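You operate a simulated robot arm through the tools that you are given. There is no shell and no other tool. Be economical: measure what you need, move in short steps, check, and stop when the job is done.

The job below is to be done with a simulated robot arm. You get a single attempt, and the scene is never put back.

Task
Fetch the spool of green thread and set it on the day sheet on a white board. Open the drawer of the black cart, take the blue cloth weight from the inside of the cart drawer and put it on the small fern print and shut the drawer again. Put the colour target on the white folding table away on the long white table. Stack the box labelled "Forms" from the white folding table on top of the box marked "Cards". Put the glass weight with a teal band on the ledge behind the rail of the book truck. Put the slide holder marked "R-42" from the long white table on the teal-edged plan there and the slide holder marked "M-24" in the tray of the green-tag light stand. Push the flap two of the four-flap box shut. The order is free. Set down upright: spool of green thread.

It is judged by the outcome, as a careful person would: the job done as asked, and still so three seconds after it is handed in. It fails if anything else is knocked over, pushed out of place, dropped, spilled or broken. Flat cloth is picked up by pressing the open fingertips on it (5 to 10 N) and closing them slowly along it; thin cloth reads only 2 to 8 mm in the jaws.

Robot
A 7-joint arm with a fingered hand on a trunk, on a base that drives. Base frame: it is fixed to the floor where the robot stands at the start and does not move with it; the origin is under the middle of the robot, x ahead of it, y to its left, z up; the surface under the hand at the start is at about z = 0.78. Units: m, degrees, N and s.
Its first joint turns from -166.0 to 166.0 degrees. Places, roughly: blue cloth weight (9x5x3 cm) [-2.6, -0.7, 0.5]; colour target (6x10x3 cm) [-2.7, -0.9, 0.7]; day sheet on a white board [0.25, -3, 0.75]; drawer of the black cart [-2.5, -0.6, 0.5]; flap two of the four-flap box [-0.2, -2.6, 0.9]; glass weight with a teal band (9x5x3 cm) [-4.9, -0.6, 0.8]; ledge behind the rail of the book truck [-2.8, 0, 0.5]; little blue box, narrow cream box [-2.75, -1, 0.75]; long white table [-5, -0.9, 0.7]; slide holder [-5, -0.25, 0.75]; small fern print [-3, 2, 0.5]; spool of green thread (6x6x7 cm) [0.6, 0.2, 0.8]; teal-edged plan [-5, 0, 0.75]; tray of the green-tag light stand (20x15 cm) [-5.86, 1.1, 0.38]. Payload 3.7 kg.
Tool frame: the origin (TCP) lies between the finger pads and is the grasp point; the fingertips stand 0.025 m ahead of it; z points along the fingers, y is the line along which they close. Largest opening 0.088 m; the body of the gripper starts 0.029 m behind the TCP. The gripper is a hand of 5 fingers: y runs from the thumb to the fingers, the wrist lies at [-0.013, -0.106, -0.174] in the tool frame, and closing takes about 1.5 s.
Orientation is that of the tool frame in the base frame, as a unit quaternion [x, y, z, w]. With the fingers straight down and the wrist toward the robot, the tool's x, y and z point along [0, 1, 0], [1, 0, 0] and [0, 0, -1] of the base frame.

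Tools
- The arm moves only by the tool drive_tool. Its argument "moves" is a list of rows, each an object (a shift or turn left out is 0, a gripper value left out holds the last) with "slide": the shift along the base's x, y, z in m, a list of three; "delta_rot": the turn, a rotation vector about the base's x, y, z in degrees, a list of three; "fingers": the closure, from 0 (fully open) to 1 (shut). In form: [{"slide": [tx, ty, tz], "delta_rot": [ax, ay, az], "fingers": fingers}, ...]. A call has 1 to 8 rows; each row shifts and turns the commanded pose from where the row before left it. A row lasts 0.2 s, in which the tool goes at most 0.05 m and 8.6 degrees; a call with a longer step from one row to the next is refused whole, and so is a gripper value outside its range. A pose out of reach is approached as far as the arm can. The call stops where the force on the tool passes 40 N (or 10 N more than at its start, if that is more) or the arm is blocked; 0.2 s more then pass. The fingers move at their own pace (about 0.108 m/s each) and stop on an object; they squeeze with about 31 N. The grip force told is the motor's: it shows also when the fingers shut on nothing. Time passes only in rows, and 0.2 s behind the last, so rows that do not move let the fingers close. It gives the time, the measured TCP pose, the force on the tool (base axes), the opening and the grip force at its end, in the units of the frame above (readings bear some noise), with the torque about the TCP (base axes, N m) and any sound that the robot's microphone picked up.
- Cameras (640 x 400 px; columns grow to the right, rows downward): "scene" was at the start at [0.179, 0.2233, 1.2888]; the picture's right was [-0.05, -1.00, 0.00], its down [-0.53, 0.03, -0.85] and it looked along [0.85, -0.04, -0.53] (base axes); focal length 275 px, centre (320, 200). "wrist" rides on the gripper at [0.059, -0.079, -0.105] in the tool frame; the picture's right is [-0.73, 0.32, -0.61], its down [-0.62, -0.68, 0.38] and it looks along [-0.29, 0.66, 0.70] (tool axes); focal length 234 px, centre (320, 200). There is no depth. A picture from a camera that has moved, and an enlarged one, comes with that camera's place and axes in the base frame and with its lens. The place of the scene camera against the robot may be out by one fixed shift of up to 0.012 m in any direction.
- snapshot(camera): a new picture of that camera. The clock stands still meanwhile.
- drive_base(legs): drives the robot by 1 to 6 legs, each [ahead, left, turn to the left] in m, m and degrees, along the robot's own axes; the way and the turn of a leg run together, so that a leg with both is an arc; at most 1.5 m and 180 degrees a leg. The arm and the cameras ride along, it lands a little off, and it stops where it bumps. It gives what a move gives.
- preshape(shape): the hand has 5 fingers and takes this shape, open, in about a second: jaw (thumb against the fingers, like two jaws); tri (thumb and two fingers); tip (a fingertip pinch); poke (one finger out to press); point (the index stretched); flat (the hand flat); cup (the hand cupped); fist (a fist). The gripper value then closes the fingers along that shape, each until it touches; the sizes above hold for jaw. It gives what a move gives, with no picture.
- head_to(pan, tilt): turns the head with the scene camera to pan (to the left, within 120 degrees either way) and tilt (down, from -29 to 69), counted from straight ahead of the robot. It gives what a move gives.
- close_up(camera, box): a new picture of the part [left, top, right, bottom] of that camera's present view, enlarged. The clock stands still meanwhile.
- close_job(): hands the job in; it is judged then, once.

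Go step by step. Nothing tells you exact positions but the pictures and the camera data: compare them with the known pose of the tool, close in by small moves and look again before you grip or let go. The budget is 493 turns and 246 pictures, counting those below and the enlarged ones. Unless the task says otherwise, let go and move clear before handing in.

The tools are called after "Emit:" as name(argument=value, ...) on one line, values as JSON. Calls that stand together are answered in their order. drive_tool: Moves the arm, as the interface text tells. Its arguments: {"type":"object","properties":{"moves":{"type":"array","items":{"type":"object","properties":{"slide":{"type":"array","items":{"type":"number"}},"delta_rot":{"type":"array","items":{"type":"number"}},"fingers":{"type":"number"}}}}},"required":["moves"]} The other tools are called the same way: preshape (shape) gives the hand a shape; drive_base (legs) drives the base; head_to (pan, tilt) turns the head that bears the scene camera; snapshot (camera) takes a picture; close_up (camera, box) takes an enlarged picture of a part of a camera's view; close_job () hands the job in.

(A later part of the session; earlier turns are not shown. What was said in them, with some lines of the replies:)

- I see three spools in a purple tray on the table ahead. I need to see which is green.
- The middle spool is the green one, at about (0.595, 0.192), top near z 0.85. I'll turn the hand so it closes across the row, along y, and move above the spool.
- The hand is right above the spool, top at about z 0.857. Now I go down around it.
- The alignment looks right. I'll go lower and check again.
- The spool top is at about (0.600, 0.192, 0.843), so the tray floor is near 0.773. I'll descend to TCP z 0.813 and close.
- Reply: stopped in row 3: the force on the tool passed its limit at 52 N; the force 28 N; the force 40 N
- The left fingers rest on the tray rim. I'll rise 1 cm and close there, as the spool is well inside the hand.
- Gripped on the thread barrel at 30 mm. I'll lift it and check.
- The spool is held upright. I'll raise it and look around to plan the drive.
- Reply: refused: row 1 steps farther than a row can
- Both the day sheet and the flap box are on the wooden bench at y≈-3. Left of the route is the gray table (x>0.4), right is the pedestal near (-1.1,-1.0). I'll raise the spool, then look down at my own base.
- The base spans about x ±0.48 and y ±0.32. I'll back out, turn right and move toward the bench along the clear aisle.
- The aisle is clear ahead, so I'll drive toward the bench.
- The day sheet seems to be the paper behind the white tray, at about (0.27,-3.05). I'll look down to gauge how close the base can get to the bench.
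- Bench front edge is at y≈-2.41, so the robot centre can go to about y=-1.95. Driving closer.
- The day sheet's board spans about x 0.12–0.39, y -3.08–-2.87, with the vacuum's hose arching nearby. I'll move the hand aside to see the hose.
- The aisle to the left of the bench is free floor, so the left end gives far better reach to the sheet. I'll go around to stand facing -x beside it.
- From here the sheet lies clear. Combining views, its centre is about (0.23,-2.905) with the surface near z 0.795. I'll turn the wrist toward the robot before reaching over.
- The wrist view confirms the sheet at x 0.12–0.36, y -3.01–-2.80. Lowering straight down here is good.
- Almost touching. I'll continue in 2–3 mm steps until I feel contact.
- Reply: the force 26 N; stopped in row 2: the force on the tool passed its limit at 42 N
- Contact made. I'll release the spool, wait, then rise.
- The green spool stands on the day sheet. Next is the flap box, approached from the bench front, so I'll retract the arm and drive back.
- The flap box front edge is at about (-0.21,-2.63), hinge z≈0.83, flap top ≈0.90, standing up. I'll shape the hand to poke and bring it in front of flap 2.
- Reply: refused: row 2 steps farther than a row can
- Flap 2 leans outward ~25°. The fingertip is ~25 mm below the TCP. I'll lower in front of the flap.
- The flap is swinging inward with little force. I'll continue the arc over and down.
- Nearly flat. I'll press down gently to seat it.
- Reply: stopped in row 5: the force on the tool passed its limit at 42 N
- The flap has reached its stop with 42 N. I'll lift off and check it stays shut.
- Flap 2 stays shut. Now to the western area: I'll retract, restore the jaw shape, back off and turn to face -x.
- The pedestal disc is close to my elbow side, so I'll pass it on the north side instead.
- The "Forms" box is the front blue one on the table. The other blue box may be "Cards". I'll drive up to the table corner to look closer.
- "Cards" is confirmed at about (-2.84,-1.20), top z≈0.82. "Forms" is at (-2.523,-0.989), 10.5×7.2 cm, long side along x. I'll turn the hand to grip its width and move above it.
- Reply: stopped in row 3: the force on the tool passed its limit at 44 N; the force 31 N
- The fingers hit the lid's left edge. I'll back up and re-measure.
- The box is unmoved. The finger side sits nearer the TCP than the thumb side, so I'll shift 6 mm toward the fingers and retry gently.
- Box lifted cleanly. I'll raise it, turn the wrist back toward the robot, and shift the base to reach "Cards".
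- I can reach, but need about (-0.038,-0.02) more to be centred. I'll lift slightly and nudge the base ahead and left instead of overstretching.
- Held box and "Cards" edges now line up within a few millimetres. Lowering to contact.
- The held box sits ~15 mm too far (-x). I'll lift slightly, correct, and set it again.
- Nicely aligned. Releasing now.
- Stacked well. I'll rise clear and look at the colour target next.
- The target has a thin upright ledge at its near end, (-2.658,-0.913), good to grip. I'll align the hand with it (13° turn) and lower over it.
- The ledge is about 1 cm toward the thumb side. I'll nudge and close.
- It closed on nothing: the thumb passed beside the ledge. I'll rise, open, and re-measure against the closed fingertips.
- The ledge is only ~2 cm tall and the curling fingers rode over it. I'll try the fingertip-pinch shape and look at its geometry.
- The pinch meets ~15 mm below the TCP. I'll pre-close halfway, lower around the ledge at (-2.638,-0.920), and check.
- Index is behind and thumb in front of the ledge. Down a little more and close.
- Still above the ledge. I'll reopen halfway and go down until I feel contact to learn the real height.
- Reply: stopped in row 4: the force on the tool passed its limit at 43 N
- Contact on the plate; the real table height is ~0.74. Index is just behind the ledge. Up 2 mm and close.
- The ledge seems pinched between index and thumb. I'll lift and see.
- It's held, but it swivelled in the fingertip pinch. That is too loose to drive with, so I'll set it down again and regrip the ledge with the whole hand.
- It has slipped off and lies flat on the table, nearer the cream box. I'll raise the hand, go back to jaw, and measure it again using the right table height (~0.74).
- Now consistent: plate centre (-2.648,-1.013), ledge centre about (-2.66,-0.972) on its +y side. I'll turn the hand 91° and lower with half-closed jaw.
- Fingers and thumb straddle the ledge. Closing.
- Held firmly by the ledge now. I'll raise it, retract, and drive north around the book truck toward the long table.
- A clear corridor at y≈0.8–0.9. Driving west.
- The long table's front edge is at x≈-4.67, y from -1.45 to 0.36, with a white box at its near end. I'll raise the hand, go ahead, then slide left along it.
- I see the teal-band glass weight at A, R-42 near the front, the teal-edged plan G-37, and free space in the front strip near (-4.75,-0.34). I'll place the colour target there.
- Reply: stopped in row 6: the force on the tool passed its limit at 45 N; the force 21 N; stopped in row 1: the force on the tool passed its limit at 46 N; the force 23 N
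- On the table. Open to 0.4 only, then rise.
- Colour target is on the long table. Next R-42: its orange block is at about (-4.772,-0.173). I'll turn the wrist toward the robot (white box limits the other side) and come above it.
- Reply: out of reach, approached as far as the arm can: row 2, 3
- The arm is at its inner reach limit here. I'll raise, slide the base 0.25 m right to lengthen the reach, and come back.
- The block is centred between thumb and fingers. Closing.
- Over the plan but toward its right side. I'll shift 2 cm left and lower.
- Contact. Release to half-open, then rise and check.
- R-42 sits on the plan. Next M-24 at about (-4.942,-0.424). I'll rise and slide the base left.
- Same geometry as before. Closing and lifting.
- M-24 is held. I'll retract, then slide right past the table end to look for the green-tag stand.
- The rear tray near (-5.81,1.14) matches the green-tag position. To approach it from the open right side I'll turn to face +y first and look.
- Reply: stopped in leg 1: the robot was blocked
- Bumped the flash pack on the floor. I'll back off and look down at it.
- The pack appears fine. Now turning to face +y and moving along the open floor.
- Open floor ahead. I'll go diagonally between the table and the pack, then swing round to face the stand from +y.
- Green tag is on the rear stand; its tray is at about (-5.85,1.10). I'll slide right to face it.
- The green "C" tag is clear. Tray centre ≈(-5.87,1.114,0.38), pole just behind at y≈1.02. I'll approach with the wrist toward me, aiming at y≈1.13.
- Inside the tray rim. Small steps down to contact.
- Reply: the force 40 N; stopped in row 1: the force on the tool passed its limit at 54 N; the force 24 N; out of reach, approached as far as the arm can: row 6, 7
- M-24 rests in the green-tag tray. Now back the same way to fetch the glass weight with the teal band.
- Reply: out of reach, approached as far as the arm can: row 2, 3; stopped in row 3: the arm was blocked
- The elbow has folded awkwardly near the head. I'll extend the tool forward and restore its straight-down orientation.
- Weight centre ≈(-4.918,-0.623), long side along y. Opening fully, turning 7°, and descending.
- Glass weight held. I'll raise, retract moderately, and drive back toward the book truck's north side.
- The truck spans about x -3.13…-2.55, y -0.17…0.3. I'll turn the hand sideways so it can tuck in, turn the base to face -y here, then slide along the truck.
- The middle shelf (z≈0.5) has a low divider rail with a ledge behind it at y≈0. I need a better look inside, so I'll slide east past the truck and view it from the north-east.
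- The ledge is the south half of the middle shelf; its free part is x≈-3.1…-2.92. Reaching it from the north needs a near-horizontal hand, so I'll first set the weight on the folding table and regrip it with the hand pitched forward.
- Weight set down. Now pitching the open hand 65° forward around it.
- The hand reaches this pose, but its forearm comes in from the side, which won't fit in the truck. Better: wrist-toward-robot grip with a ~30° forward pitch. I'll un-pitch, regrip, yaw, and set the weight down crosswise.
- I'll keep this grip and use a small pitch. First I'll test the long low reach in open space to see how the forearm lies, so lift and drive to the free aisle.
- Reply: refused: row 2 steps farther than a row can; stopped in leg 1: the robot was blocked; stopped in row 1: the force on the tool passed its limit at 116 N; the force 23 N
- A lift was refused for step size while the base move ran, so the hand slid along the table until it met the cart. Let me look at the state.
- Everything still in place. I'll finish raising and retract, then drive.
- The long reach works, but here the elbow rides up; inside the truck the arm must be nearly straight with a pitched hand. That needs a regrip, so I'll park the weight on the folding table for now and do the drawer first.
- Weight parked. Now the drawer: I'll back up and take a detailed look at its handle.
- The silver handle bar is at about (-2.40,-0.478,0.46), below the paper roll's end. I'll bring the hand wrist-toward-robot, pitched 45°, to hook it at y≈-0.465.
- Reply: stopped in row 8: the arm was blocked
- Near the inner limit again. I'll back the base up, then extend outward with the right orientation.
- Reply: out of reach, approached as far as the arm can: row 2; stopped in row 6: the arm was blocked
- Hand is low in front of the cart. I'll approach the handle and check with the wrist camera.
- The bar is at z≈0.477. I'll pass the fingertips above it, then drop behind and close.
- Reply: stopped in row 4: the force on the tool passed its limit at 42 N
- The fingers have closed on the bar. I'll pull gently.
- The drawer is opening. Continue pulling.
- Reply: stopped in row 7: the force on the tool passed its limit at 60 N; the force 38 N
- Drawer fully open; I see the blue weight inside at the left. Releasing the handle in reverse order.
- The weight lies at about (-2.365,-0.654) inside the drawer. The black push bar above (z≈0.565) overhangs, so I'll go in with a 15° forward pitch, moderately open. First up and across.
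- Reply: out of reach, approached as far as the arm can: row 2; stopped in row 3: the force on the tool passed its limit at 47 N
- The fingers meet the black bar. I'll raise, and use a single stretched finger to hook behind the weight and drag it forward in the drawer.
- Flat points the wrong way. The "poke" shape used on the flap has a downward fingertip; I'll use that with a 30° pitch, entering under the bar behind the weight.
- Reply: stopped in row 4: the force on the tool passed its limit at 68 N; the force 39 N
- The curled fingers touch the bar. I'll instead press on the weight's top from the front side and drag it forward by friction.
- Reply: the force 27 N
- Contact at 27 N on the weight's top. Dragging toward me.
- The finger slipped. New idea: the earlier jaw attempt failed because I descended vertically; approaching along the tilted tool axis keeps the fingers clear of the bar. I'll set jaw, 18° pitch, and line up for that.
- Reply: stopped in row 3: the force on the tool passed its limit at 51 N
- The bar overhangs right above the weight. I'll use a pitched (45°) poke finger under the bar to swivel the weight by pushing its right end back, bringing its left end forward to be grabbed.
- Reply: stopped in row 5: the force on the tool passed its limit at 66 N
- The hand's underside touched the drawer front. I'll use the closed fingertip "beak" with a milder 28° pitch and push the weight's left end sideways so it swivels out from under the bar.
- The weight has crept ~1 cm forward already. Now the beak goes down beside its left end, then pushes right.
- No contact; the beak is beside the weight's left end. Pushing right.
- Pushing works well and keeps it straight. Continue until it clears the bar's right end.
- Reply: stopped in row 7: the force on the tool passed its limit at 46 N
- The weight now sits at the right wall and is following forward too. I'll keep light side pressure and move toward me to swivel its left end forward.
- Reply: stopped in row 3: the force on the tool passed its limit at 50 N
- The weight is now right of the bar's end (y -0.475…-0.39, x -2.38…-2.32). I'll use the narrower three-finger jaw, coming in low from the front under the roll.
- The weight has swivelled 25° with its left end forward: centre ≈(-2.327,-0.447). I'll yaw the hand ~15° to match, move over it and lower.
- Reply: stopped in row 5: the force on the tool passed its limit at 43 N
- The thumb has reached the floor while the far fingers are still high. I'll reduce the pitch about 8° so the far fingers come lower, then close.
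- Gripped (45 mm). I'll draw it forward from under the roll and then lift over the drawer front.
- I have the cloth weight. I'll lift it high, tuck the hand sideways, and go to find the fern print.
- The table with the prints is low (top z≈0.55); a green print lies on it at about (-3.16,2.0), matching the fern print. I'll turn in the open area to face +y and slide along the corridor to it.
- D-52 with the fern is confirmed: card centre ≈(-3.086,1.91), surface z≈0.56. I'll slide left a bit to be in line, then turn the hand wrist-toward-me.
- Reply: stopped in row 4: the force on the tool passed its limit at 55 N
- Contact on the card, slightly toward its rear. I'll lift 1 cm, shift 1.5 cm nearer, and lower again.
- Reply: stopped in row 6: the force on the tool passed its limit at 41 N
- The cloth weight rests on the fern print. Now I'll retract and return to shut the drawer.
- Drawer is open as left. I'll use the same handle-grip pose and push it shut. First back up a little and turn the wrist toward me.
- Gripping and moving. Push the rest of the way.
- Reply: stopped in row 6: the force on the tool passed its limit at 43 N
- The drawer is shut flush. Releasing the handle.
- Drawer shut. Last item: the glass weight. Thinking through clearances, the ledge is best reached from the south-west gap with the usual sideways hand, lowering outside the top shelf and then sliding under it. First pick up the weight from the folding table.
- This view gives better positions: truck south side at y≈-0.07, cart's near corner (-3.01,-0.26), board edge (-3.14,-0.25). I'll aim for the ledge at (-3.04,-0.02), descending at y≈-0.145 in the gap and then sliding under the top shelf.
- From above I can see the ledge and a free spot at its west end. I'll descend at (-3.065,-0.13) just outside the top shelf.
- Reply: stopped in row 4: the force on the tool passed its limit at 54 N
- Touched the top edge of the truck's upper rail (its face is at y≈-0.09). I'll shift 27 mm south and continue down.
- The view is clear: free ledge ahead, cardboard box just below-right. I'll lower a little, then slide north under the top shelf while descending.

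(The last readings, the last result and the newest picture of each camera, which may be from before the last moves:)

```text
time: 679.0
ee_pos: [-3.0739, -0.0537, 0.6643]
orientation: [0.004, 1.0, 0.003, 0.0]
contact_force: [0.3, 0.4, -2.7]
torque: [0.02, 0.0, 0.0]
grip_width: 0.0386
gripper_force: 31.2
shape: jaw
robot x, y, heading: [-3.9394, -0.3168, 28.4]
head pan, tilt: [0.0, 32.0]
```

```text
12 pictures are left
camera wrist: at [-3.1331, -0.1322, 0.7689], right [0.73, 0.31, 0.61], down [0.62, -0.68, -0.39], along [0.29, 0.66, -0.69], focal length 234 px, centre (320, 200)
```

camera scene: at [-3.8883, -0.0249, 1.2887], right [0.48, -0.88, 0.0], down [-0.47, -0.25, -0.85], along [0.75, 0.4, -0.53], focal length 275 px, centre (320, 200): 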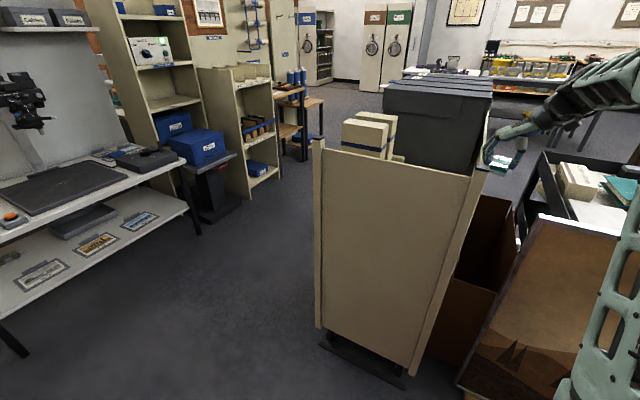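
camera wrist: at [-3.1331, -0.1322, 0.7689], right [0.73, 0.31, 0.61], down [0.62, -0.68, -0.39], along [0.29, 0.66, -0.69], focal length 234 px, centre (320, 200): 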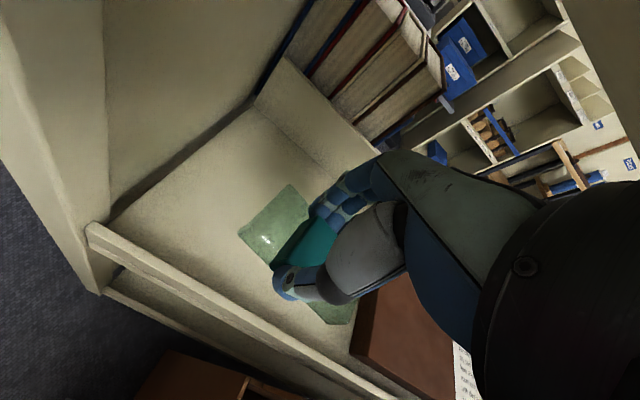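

No contact, and now I clearly see the ledge's front rail at y≈-0.09 and free floor behind it. Moving 4 cm further in and lowering.

Emit:
drive_tool(moves=[{"slide": [-0.002, 0.025, -0.015]}, {"slide": [0, 0.02, -0.02]}, {"slide": [0, 0, -0.02]}, {"slide": [0, 0, -0.015]}, {"slide": [0, 0, -0.01]}, {"slide": [0, 0, -0.006]}, {"slide": [0, 0, -0.004]}, {}])

Emit:
snapshot(camera="wrist")

```text
time: 680.9
ee_pos: [-3.076, -0.0075, 0.5778]
orientation: [0.002, 1.0, 0.003, 0.003]
contact_force: [0.4, 0.1, -2.5]
torque: [0.02, -0.01, -0.01]
grip_width: 0.0386
gripper_force: 31.4
shape: jaw
robot x, y, heading: [-3.9372, -0.3169, 28.3]
head pan, tilt: [0.0, 32.0]
```

```text
11 pictures are left
camera wrist: at [-3.1366, -0.0853, 0.6813], right [0.72, 0.32, 0.61], down [0.62, -0.68, -0.38], along [0.3, 0.66, -0.69], focal length 234 px, centre (320, 200)
```

wrist: 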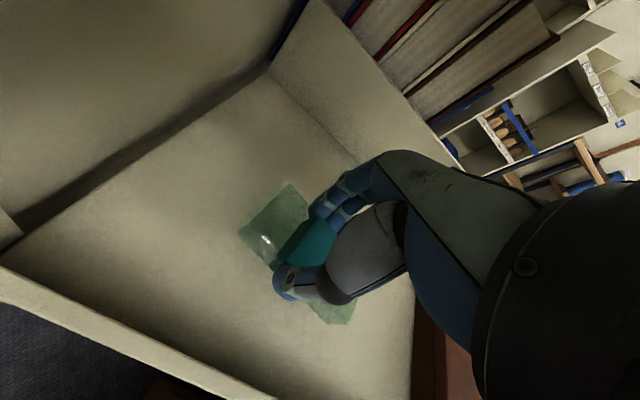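

Well inside the rail. Lowering the last bit to contact.

Emit:
drive_tool(moves=[{"slide": [0, 0, -0.006]}, {"slide": [0, 0, -0.005]}, {"slide": [0, 0, -0.004]}, {"slide": [0, 0, -0.004]}, {"slide": [0, 0, -0.003]}, {}])

```text
time: 682.2
ee_pos: [-3.08, 0.0022, 0.5668]
orientation: [-0.004, 1.0, 0.003, 0.009]
contact_force: [0.4, 0.4, -2.0]
torque: [-0.03, -0.05, 0.0]
grip_width: 0.0386
gripper_force: 30.9
shape: jaw
robot x, y, heading: [-3.936, -0.314, 28.5]
head pan, tilt: [0.0, 32.0]
```

Emit:
drive_tool(moves=[{}, {}])

Emit:
snapshot(camera="scene")

```text
time: 682.9
ee_pos: [-3.0793, 0.0011, 0.5666]
orientation: [-0.005, 1.0, 0.004, 0.009]
contact_force: [0.6, 0.1, -0.9]
torque: [0.0, -0.02, 0.02]
grip_width: 0.0387
gripper_force: 31.1
shape: jaw
robot x, y, heading: [-3.9359, -0.3105, 28.4]
head pan, tilt: [0.0, 32.0]
```

```text
10 pictures are left
camera scene: at [-3.8987, -0.0198, 1.2883], right [0.48, -0.88, 0.01], down [-0.46, -0.26, -0.85], along [0.75, 0.4, -0.52], focal length 275 px, centre (320, 200)
```

scene: 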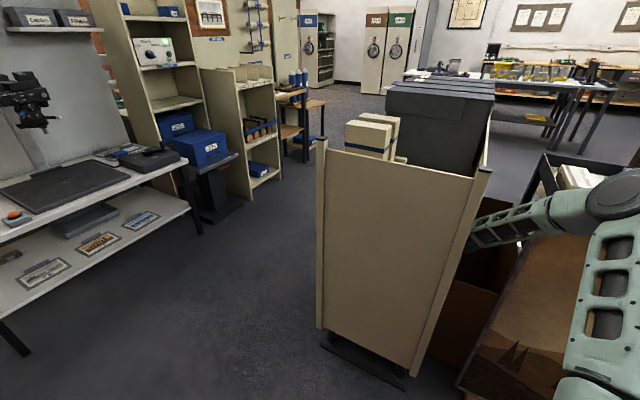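

The forearm is brushing the truck's corner post. I'll rise 1 cm, shift the base ~4 cm to the right and compensate with the tool so the forearm clears it.

Emit:
drive_tool(moves=[{"slide": [0, 0, 0.008]}, {"slide": [0, 0, 0.008]}, {}])

Emit:
drive_base(legs=[[0, -0.03, 0]])

Emit:
drive_tool(moves=[{"slide": [-0.007, 0.02, 0]}, {}])

```text
time: 683.6
ee_pos: [-3.0902, 0.0038, 0.5666]
orientation: [-0.009, 1.0, 0.003, -0.006]
contact_force: [-0.3, -0.2, -1.4]
torque: [0.03, -0.02, 0.0]
grip_width: 0.0386
gripper_force: 30.3
shape: jaw
robot x, y, heading: [-3.9397, -0.3173, 28.5]
head pan, tilt: [0.0, 32.0]
```

```text
time: 684.5
ee_pos: [-3.099, 0.0074, 0.5659]
orientation: [-0.021, 1.0, 0.004, -0.013]
contact_force: [0.3, 0.6, -1.9]
torque: [-0.02, -0.03, 0.03]
grip_width: 0.0386
gripper_force: 31.0
shape: jaw
robot x, y, heading: [-3.9316, -0.3221, 29.2]
head pan, tilt: [0.0, 32.0]
stopped in leg 1: the robot was blocked; the commanded pose is now the measured one
```

```text
time: 685.1
ee_pos: [-3.1029, 0.0239, 0.5649]
orientation: [-0.017, 1.0, 0.004, -0.015]
contact_force: [-0.2, 0.6, -2.3]
torque: [0.01, 0.01, -0.02]
grip_width: 0.0384
gripper_force: 31.1
shape: jaw
robot x, y, heading: [-3.9308, -0.3245, 29.1]
head pan, tilt: [0.0, 32.0]
```

Emit:
drive_tool(moves=[{"slide": [0.01, -0.015, -0.008]}, {"slide": [0.01, -0.015, -0.008]}, {}])

Emit:
snapshot(camera="wrist")

```text
time: 686.1
ee_pos: [-3.0937, 0.02, 0.5637]
orientation: [-0.033, 0.999, 0.006, -0.007]
contact_force: [-0.2, -0.6, -2.3]
torque: [-0.01, 0.04, -0.01]
grip_width: 0.0388
gripper_force: 31.0
shape: jaw
robot x, y, heading: [-3.938, -0.3164, 29.3]
head pan, tilt: [0.0, 32.0]
stopped in row 3: the arm was blocked; the commanded pose is now the measured one
```

```text
9 pictures are left
camera wrist: at [-3.1463, -0.0623, 0.6678], right [0.71, 0.36, 0.6], down [0.66, -0.63, -0.4], along [0.24, 0.68, -0.69], focal length 234 px, centre (320, 200)
```

wrist: 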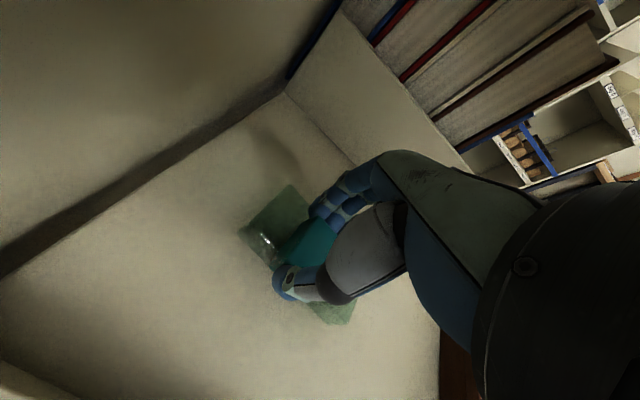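

The weight is about 1 cm or less above the ledge and the arm can't go lower here. I'll release slowly so it settles.

Emit:
drive_tool(moves=[{"fingers": 0.75}, {"fingers": 0.65}, {"fingers": 0.55}, {"fingers": 0.45}, {"fingers": 0.3}, {"fingers": 0.15}, {}, {}])

Emit:
snapshot(camera="wrist")

```text
time: 687.9
ee_pos: [-3.0928, 0.0213, 0.5627]
orientation: [-0.033, 0.999, 0.006, -0.008]
contact_force: [-0.3, 1.0, -0.8]
torque: [0.0, -0.03, 0.02]
grip_width: 0.0745
gripper_force: 0.1
shape: jaw
robot x, y, heading: [-3.9318, -0.3179, 29.3]
head pan, tilt: [0.0, 32.0]
```

```text
8 pictures are left
camera wrist: at [-3.1464, -0.0622, 0.6674], right [0.71, 0.36, 0.6], down [0.66, -0.63, -0.4], along [0.24, 0.68, -0.69], focal length 234 px, centre (320, 200)
```

wrist: 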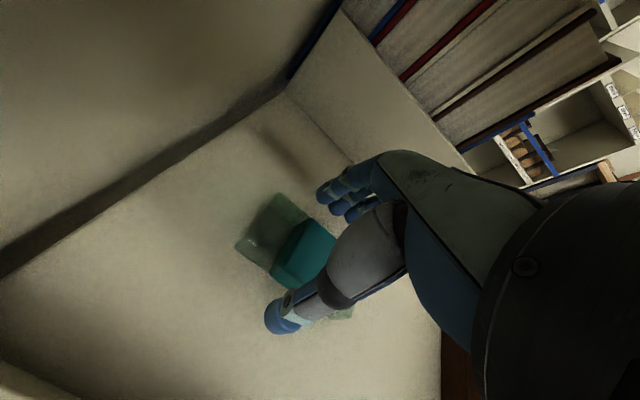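

The weight sits flat on the ledge. Now I'll open fully and back out along the reverse path, rising first.

Emit:
drive_tool(moves=[{"fingers": 0}, {"slide": [0.002, -0.003, 0.008]}, {"slide": [0.003, -0.004, 0.01]}, {"slide": [0.003, -0.005, 0.012]}, {}])

```text
time: 689.1
ee_pos: [-3.0877, 0.0189, 0.5872]
orientation: [-0.04, 0.999, 0.006, -0.011]
contact_force: [0.6, 0.4, 0.0]
torque: [-0.01, 0.0, 0.02]
grip_width: 0.0877
gripper_force: 0.0
shape: jaw
robot x, y, heading: [-3.9327, -0.3146, 29.2]
head pan, tilt: [0.0, 32.0]
```

Emit:
drive_tool(moves=[{"slide": [0.002, -0.006, 0.012]}, {"slide": [0.002, -0.012, 0.008]}, {"slide": [0.002, -0.015, 0.01]}, {"slide": [0, -0.02, 0.015]}, {}])

```text
time: 690.5
ee_pos: [-3.0784, -0.0026, 0.6364]
orientation: [-0.055, 0.998, 0.008, -0.01]
contact_force: [0.1, -0.3, -0.1]
torque: [-0.01, 0.01, -0.02]
grip_width: 0.0879
gripper_force: 0.1
shape: jaw
robot x, y, heading: [-3.9248, -0.3092, 30.7]
head pan, tilt: [0.0, 32.0]
stopped in row 5: the arm was blocked; the commanded pose is now the measured one
```

Emit:
head_to(pan=-12, tilt=35)

Emit:
snapshot(camera="scene")

```text
time: 691.2
ee_pos: [-3.0781, -0.0034, 0.6359]
orientation: [-0.055, 0.998, 0.008, -0.009]
contact_force: [-0.1, 0.2, 1.0]
torque: [-0.01, -0.02, 0.03]
grip_width: 0.0879
gripper_force: 0.1
shape: jaw
robot x, y, heading: [-3.9244, -0.3118, 30.9]
head pan, tilt: [-12.0, 35.0]
```

```text
7 pictures are left
camera scene: at [-3.881, -0.031, 1.2831], right [0.32, -0.95, 0.0], down [-0.54, -0.19, -0.82], along [0.78, 0.26, -0.57], focal length 275 px, centre (320, 200)
```

scene: 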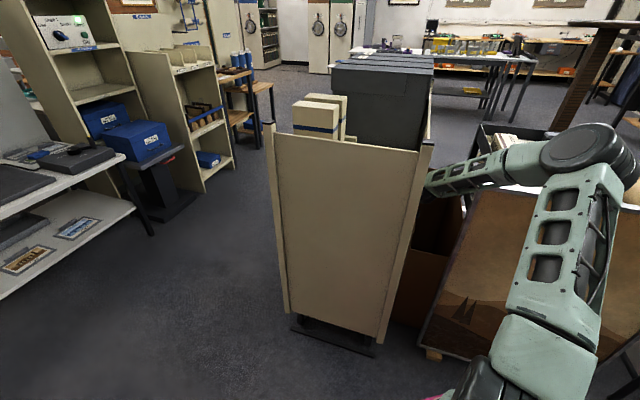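

The wrist top seems to be under the upper rail while rising. I'll go slightly lower, move south first, then up.

Emit:
drive_tool(moves=[{"slide": [0, -0.005, -0.012]}, {"slide": [0, -0.012, -0.002]}, {"slide": [0, -0.012, 0]}, {"slide": [0, -0.012, 0.004]}, {}])

```text
time: 692.6
ee_pos: [-3.0794, -0.005, 0.6365]
orientation: [-0.075, 0.997, 0.003, -0.003]
contact_force: [0.4, -0.8, -0.2]
torque: [0.02, -0.01, -0.01]
grip_width: 0.0878
gripper_force: 0.0
shape: jaw
robot x, y, heading: [-3.9174, -0.2959, 32.1]
head pan, tilt: [-12.0, 35.0]
stopped in row 5: the arm was blocked; the commanded pose is now the measured one
```

Emit:
close_up(camera="scene", box=[400, 100, 640, 280])

```text
2.22 times, centred on (520, 190) of scene
camera zoom: at [-3.8832, -0.0186, 1.2835], right [0.35, -0.94, 0.0], down [-0.54, -0.2, -0.82], along [0.77, 0.28, -0.57], focal length 611 px, centre (-124, 222)
```

zoom: 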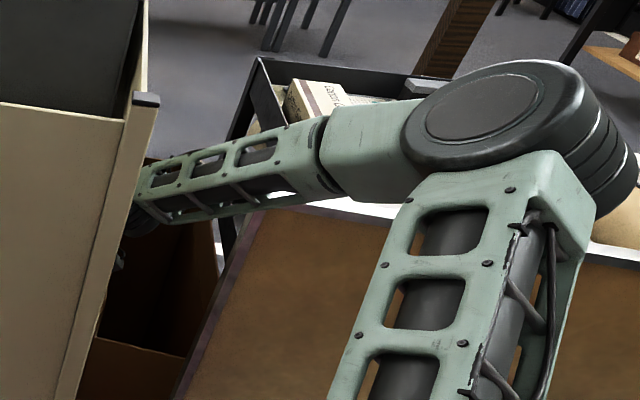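

Emit:
drive_tool(moves=[{"slide": [0, 0, 0.01]}, {"slide": [0, 0, 0.01]}, {"slide": [0, 0, 0.01]}, {}])

```text
time: 693.8
ee_pos: [-3.0875, -0.007, 0.6359]
orientation: [-0.078, 0.997, 0.0, -0.029]
contact_force: [-0.8, -0.1, -0.5]
torque: [0.01, -0.04, 0.01]
grip_width: 0.0879
gripper_force: 0.0
shape: jaw
robot x, y, heading: [-3.9132, -0.2957, 32.2]
head pan, tilt: [-12.0, 35.0]
stopped in row 4: the arm was blocked; the commanded pose is now the measured one
```

The base has been nudged round by the reaction. Turning it back a little will carry the hand south, out from under the upper rail.

Emit:
drive_base(legs=[[0, 0, -2.0]])

```text
time: 694.5
ee_pos: [-3.0908, -0.0075, 0.6368]
orientation: [-0.079, 0.996, 0.0, -0.03]
contact_force: [-0.9, 0.2, 0.3]
torque: [0.01, 0.02, 0.01]
grip_width: 0.0879
gripper_force: 0.0
shape: jaw
robot x, y, heading: [-3.9128, -0.297, 31.8]
head pan, tilt: [-12.0, 35.0]
stopped in leg 1: the robot was blocked; the commanded pose is now the measured one
```

Emit:
drive_base(legs=[[-0.03, 0, 0]])

```text
time: 695.2
ee_pos: [-3.0887, -0.007, 0.6359]
orientation: [-0.079, 0.997, -0.001, -0.028]
contact_force: [-0.5, -0.1, 0.0]
torque: [0.02, 0.01, 0.0]
grip_width: 0.088
gripper_force: 0.0
shape: jaw
robot x, y, heading: [-3.9116, -0.2973, 32.2]
head pan, tilt: [-12.0, 35.0]
stopped in leg 1: the robot was blocked; the commanded pose is now the measured one
```

Emit:
drive_tool(moves=[{"slide": [0, 0.004, -0.01]}, {"slide": [0, 0.004, -0.01]}, {}])

```text
time: 696.0
ee_pos: [-3.0976, 0.0072, 0.6167]
orientation: [-0.084, 0.996, 0.001, -0.028]
contact_force: [0.7, 0.0, -0.8]
torque: [-0.01, 0.04, 0.01]
grip_width: 0.088
gripper_force: 0.1
shape: jaw
robot x, y, heading: [-3.9161, -0.2936, 32.0]
head pan, tilt: [-12.0, 35.0]
```

Emit:
drive_tool(moves=[{"slide": [0.006, 0, 0], "delta_rot": [0, -1, -3]}, {"slide": [0.008, 0, 0], "delta_rot": [0, -1, -3]}, {"slide": [0.008, 0, 0], "delta_rot": [0, -1, -3]}, {}])

```text
time: 697.0
ee_pos: [-3.0695, 0.0032, 0.6188]
orientation: [-0.002, 1.0, -0.001, 0.0]
contact_force: [-0.1, 0.5, 0.8]
torque: [0.0, 0.01, -0.03]
grip_width: 0.0878
gripper_force: 0.0
shape: jaw
robot x, y, heading: [-3.9131, -0.295, 31.9]
head pan, tilt: [-12.0, 35.0]
```

That restored the pose. Now retrace the entry path.

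Emit:
drive_tool(moves=[{"slide": [0.001, -0.01, 0.004]}, {"slide": [0, -0.012, 0.008]}, {"slide": [0, -0.012, 0.01]}, {}])

```text
time: 698.0
ee_pos: [-3.0723, -0.015, 0.6453]
orientation: [-0.013, 1.0, 0.002, 0.003]
contact_force: [-0.6, -0.3, 0.1]
torque: [-0.04, -0.02, 0.02]
grip_width: 0.088
gripper_force: 0.1
shape: jaw
robot x, y, heading: [-3.9114, -0.295, 32.2]
head pan, tilt: [-12.0, 35.0]
```

Emit:
drive_base(legs=[[-0.02, 0, -1.8]])

```text
time: 698.8
ee_pos: [-3.0737, -0.015, 0.6458]
orientation: [-0.013, 1.0, 0.002, 0.005]
contact_force: [-0.2, 0.2, 0.4]
torque: [0.0, 0.0, -0.01]
grip_width: 0.088
gripper_force: 0.1
shape: jaw
robot x, y, heading: [-3.9181, -0.2968, 31.7]
head pan, tilt: [-12.0, 35.0]
```

Emit:
drive_base(legs=[[-0.04, -0.01, -3]])

```text
time: 699.7
ee_pos: [-3.086, -0.0246, 0.6583]
orientation: [-0.018, 1.0, 0.006, 0.011]
contact_force: [0.8, -0.8, -0.4]
torque: [0.03, 0.02, -0.02]
grip_width: 0.0877
gripper_force: 0.1
shape: jaw
robot x, y, heading: [-3.9309, -0.3091, 31.3]
head pan, tilt: [-12.0, 35.0]
```

Emit:
drive_tool(moves=[{"slide": [0.008, -0.01, 0]}, {"slide": [0.006, -0.012, 0.004]}, {"slide": [0, -0.012, 0.008]}, {}])

Emit:
snapshot(camera="wrist")

```text
time: 700.9
ee_pos: [-3.0755, -0.0288, 0.6733]
orientation: [-0.037, 0.999, 0.01, 0.01]
contact_force: [0.3, 0.0, 0.8]
torque: [0.0, 0.01, -0.01]
grip_width: 0.0875
gripper_force: 0.1
shape: jaw
robot x, y, heading: [-3.9273, -0.3046, 32.0]
head pan, tilt: [-12.0, 35.0]
stopped in row 4: the arm was blocked; the commanded pose is now the measured one
```

```text
5 pictures are left
camera wrist: at [-3.1312, -0.1131, 0.7743], right [0.69, 0.36, 0.63], down [0.68, -0.62, -0.38], along [0.25, 0.69, -0.68], focal length 234 px, centre (320, 200)
```

wrist: 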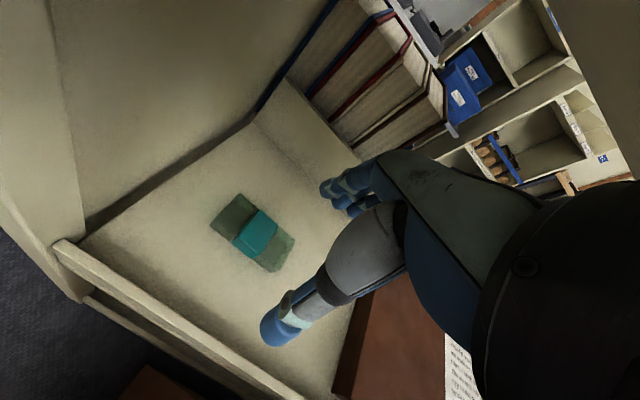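

The weight rests nicely on the ledge. Continue easing out: small south-and-up steps.

Emit:
drive_tool(moves=[{"slide": [0.004, -0.01, 0.008], "fingers": 0.5}, {"slide": [0.002, -0.012, 0.012]}, {"slide": [0, -0.012, 0.014]}, {}])

```text
time: 701.9
ee_pos: [-3.0631, -0.0672, 0.7114]
orientation: [-0.036, 0.999, 0.012, 0.017]
contact_force: [-1.3, 0.1, -0.6]
torque: [0.04, -0.04, -0.01]
grip_width: 0.0444
gripper_force: 0.1
shape: jaw
robot x, y, heading: [-3.9242, -0.307, 31.7]
head pan, tilt: [-12.0, 35.0]
```

Moving freely now. Continue south and up, then straight up once clear of the upper rail.

Emit:
drive_tool(moves=[{"slide": [0, -0.02, 0.015]}, {"slide": [0, -0.025, 0.02]}, {"slide": [0, -0.025, 0.02]}, {"slide": [0, -0.02, 0.025]}, {}])

```text
time: 702.9
ee_pos: [-3.0754, -0.1476, 0.7791]
orientation: [-0.041, 0.999, 0.014, 0.004]
contact_force: [-7.3, 3.8, 1.2]
torque: [-0.67, -0.73, -0.91]
grip_width: 0.044
gripper_force: 0.0
shape: jaw
robot x, y, heading: [-3.9288, -0.3082, 31.7]
head pan, tilt: [-12.0, 35.0]
stopped in row 5: the force on the tool passed its limit at 198 N (the readings are from after the stop); the commanded pose is now the measured one
```

Emit:
drive_tool(moves=[{"slide": [0, 0.01, 0.01]}, {"slide": [0, 0.004, 0.02]}, {"slide": [0, 0, 0.03]}, {"slide": [0, 0, 0.04]}, {"slide": [0, 0, 0.045]}, {}])

```text
time: 704.3
ee_pos: [-3.0722, -0.1371, 0.9245]
orientation: [-0.039, 0.999, 0.014, 0.003]
contact_force: [-0.7, -28.8, -5.7]
torque: [0.15, 0.01, -0.33]
grip_width: 0.0388
gripper_force: 0.2
shape: jaw
robot x, y, heading: [-3.9278, -0.308, 31.8]
head pan, tilt: [-12.0, 35.0]
```

Emit:
drive_tool(moves=[{"slide": [0, -0.012, 0]}, {"slide": [0, -0.008, 0.01]}, {"slide": [0, 0, 0.04]}, {"slide": [0, 0, 0.045]}, {"slide": [0, 0, 0.045]}, {"slide": [0, 0, 0.045]}, {}])

Emit:
snapshot(camera="wrist")

```text
time: 705.9
ee_pos: [-3.0702, -0.1571, 1.1061]
orientation: [-0.04, 0.999, 0.014, 0.002]
contact_force: [-0.9, 0.6, -0.2]
torque: [0.0, -0.01, -0.05]
grip_width: 0.0441
gripper_force: 0.0
shape: jaw
robot x, y, heading: [-3.9246, -0.3091, 31.8]
head pan, tilt: [-12.0, 35.0]
```

```text
4 pictures are left
camera wrist: at [-3.1242, -0.2425, 1.2077], right [0.69, 0.36, 0.62], down [0.68, -0.62, -0.4], along [0.24, 0.7, -0.68], focal length 234 px, centre (320, 200)
```

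wrist: 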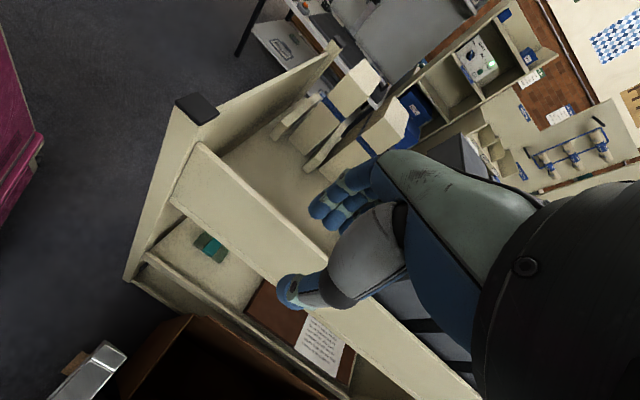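

The hand is clear and the teal glass weight lies on the ledge. I'll retract fully and check the surroundings.

Emit:
drive_tool(moves=[{"slide": [0, 0, 0.045]}, {"slide": [0, 0, 0.045]}, {"slide": [-0.03, 0.01, 0.03]}, {"slide": [-0.04, 0.015, 0.01]}, {"slide": [-0.04, 0.015, 0]}, {"slide": [-0.04, 0.015, 0]}, {"slide": [-0.04, 0.015, 0]}, {"slide": [-0.04, 0.01, 0]}])

Emit:
drive_base(legs=[[-0.1, 0, 0]])

Emit:
snapshot(camera="scene")

```text
time: 707.7
ee_pos: [-3.3032, -0.0761, 1.2398]
orientation: [-0.039, 0.999, 0.016, 0.003]
contact_force: [0.2, 0.6, -0.1]
torque: [0.03, 0.06, 0.0]
grip_width: 0.044
gripper_force: 0.0
shape: jaw
robot x, y, heading: [-3.9247, -0.3048, 31.9]
head pan, tilt: [-12.0, 35.0]
```

```text
time: 708.9
ee_pos: [-3.3895, -0.1291, 1.2402]
orientation: [-0.041, 0.999, 0.013, 0.003]
contact_force: [-0.3, 0.1, -0.9]
torque: [0.0, 0.01, -0.03]
grip_width: 0.044
gripper_force: 0.0
shape: jaw
robot x, y, heading: [-4.0096, -0.3588, 31.8]
head pan, tilt: [-12.0, 35.0]
```

```text
3 pictures are left
camera scene: at [-3.9729, -0.0836, 1.2839], right [0.34, -0.94, 0.0], down [-0.54, -0.19, -0.82], along [0.77, 0.28, -0.57], focal length 275 px, centre (320, 200)
```

scene: 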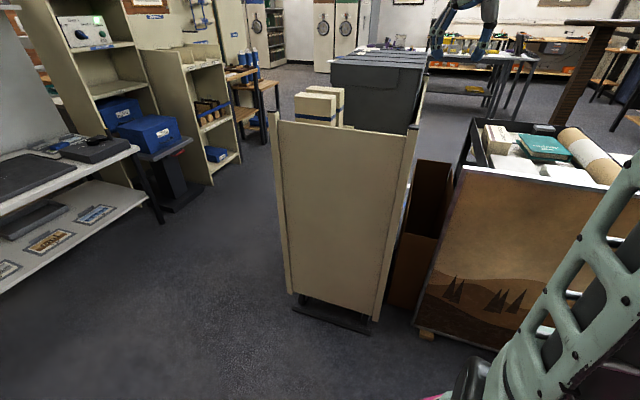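

All the tasks are done as far as I can see, and the board, cart and truck are standing where they were, so I'm handing in.

Emit:
close_job()

```text
The job is handed in.
```

The job is handed in: all the items are placed, flap two is pushed shut and the cart drawer is closed again. There are five points to note.

- **Glass weight:** I released it up to about 1 cm above the ledge. It lies flat behind the rail.
- **Cloth weight:** it lies to the right on the fern print and may overhang its edge slightly.
- **Contact when leaving the truck:** as I drew the arm out of the book truck there was a brief 198 N contact. The board, cart and truck look unmoved in the last picture.
- **Floor pack:** the base bumped the flash pack near the light stands once; it looked undisturbed afterwards.
- **Folding table:** while regripping the glass weight I slid it along the table until the hand met the cart. Nothing looked out of place afterwards.
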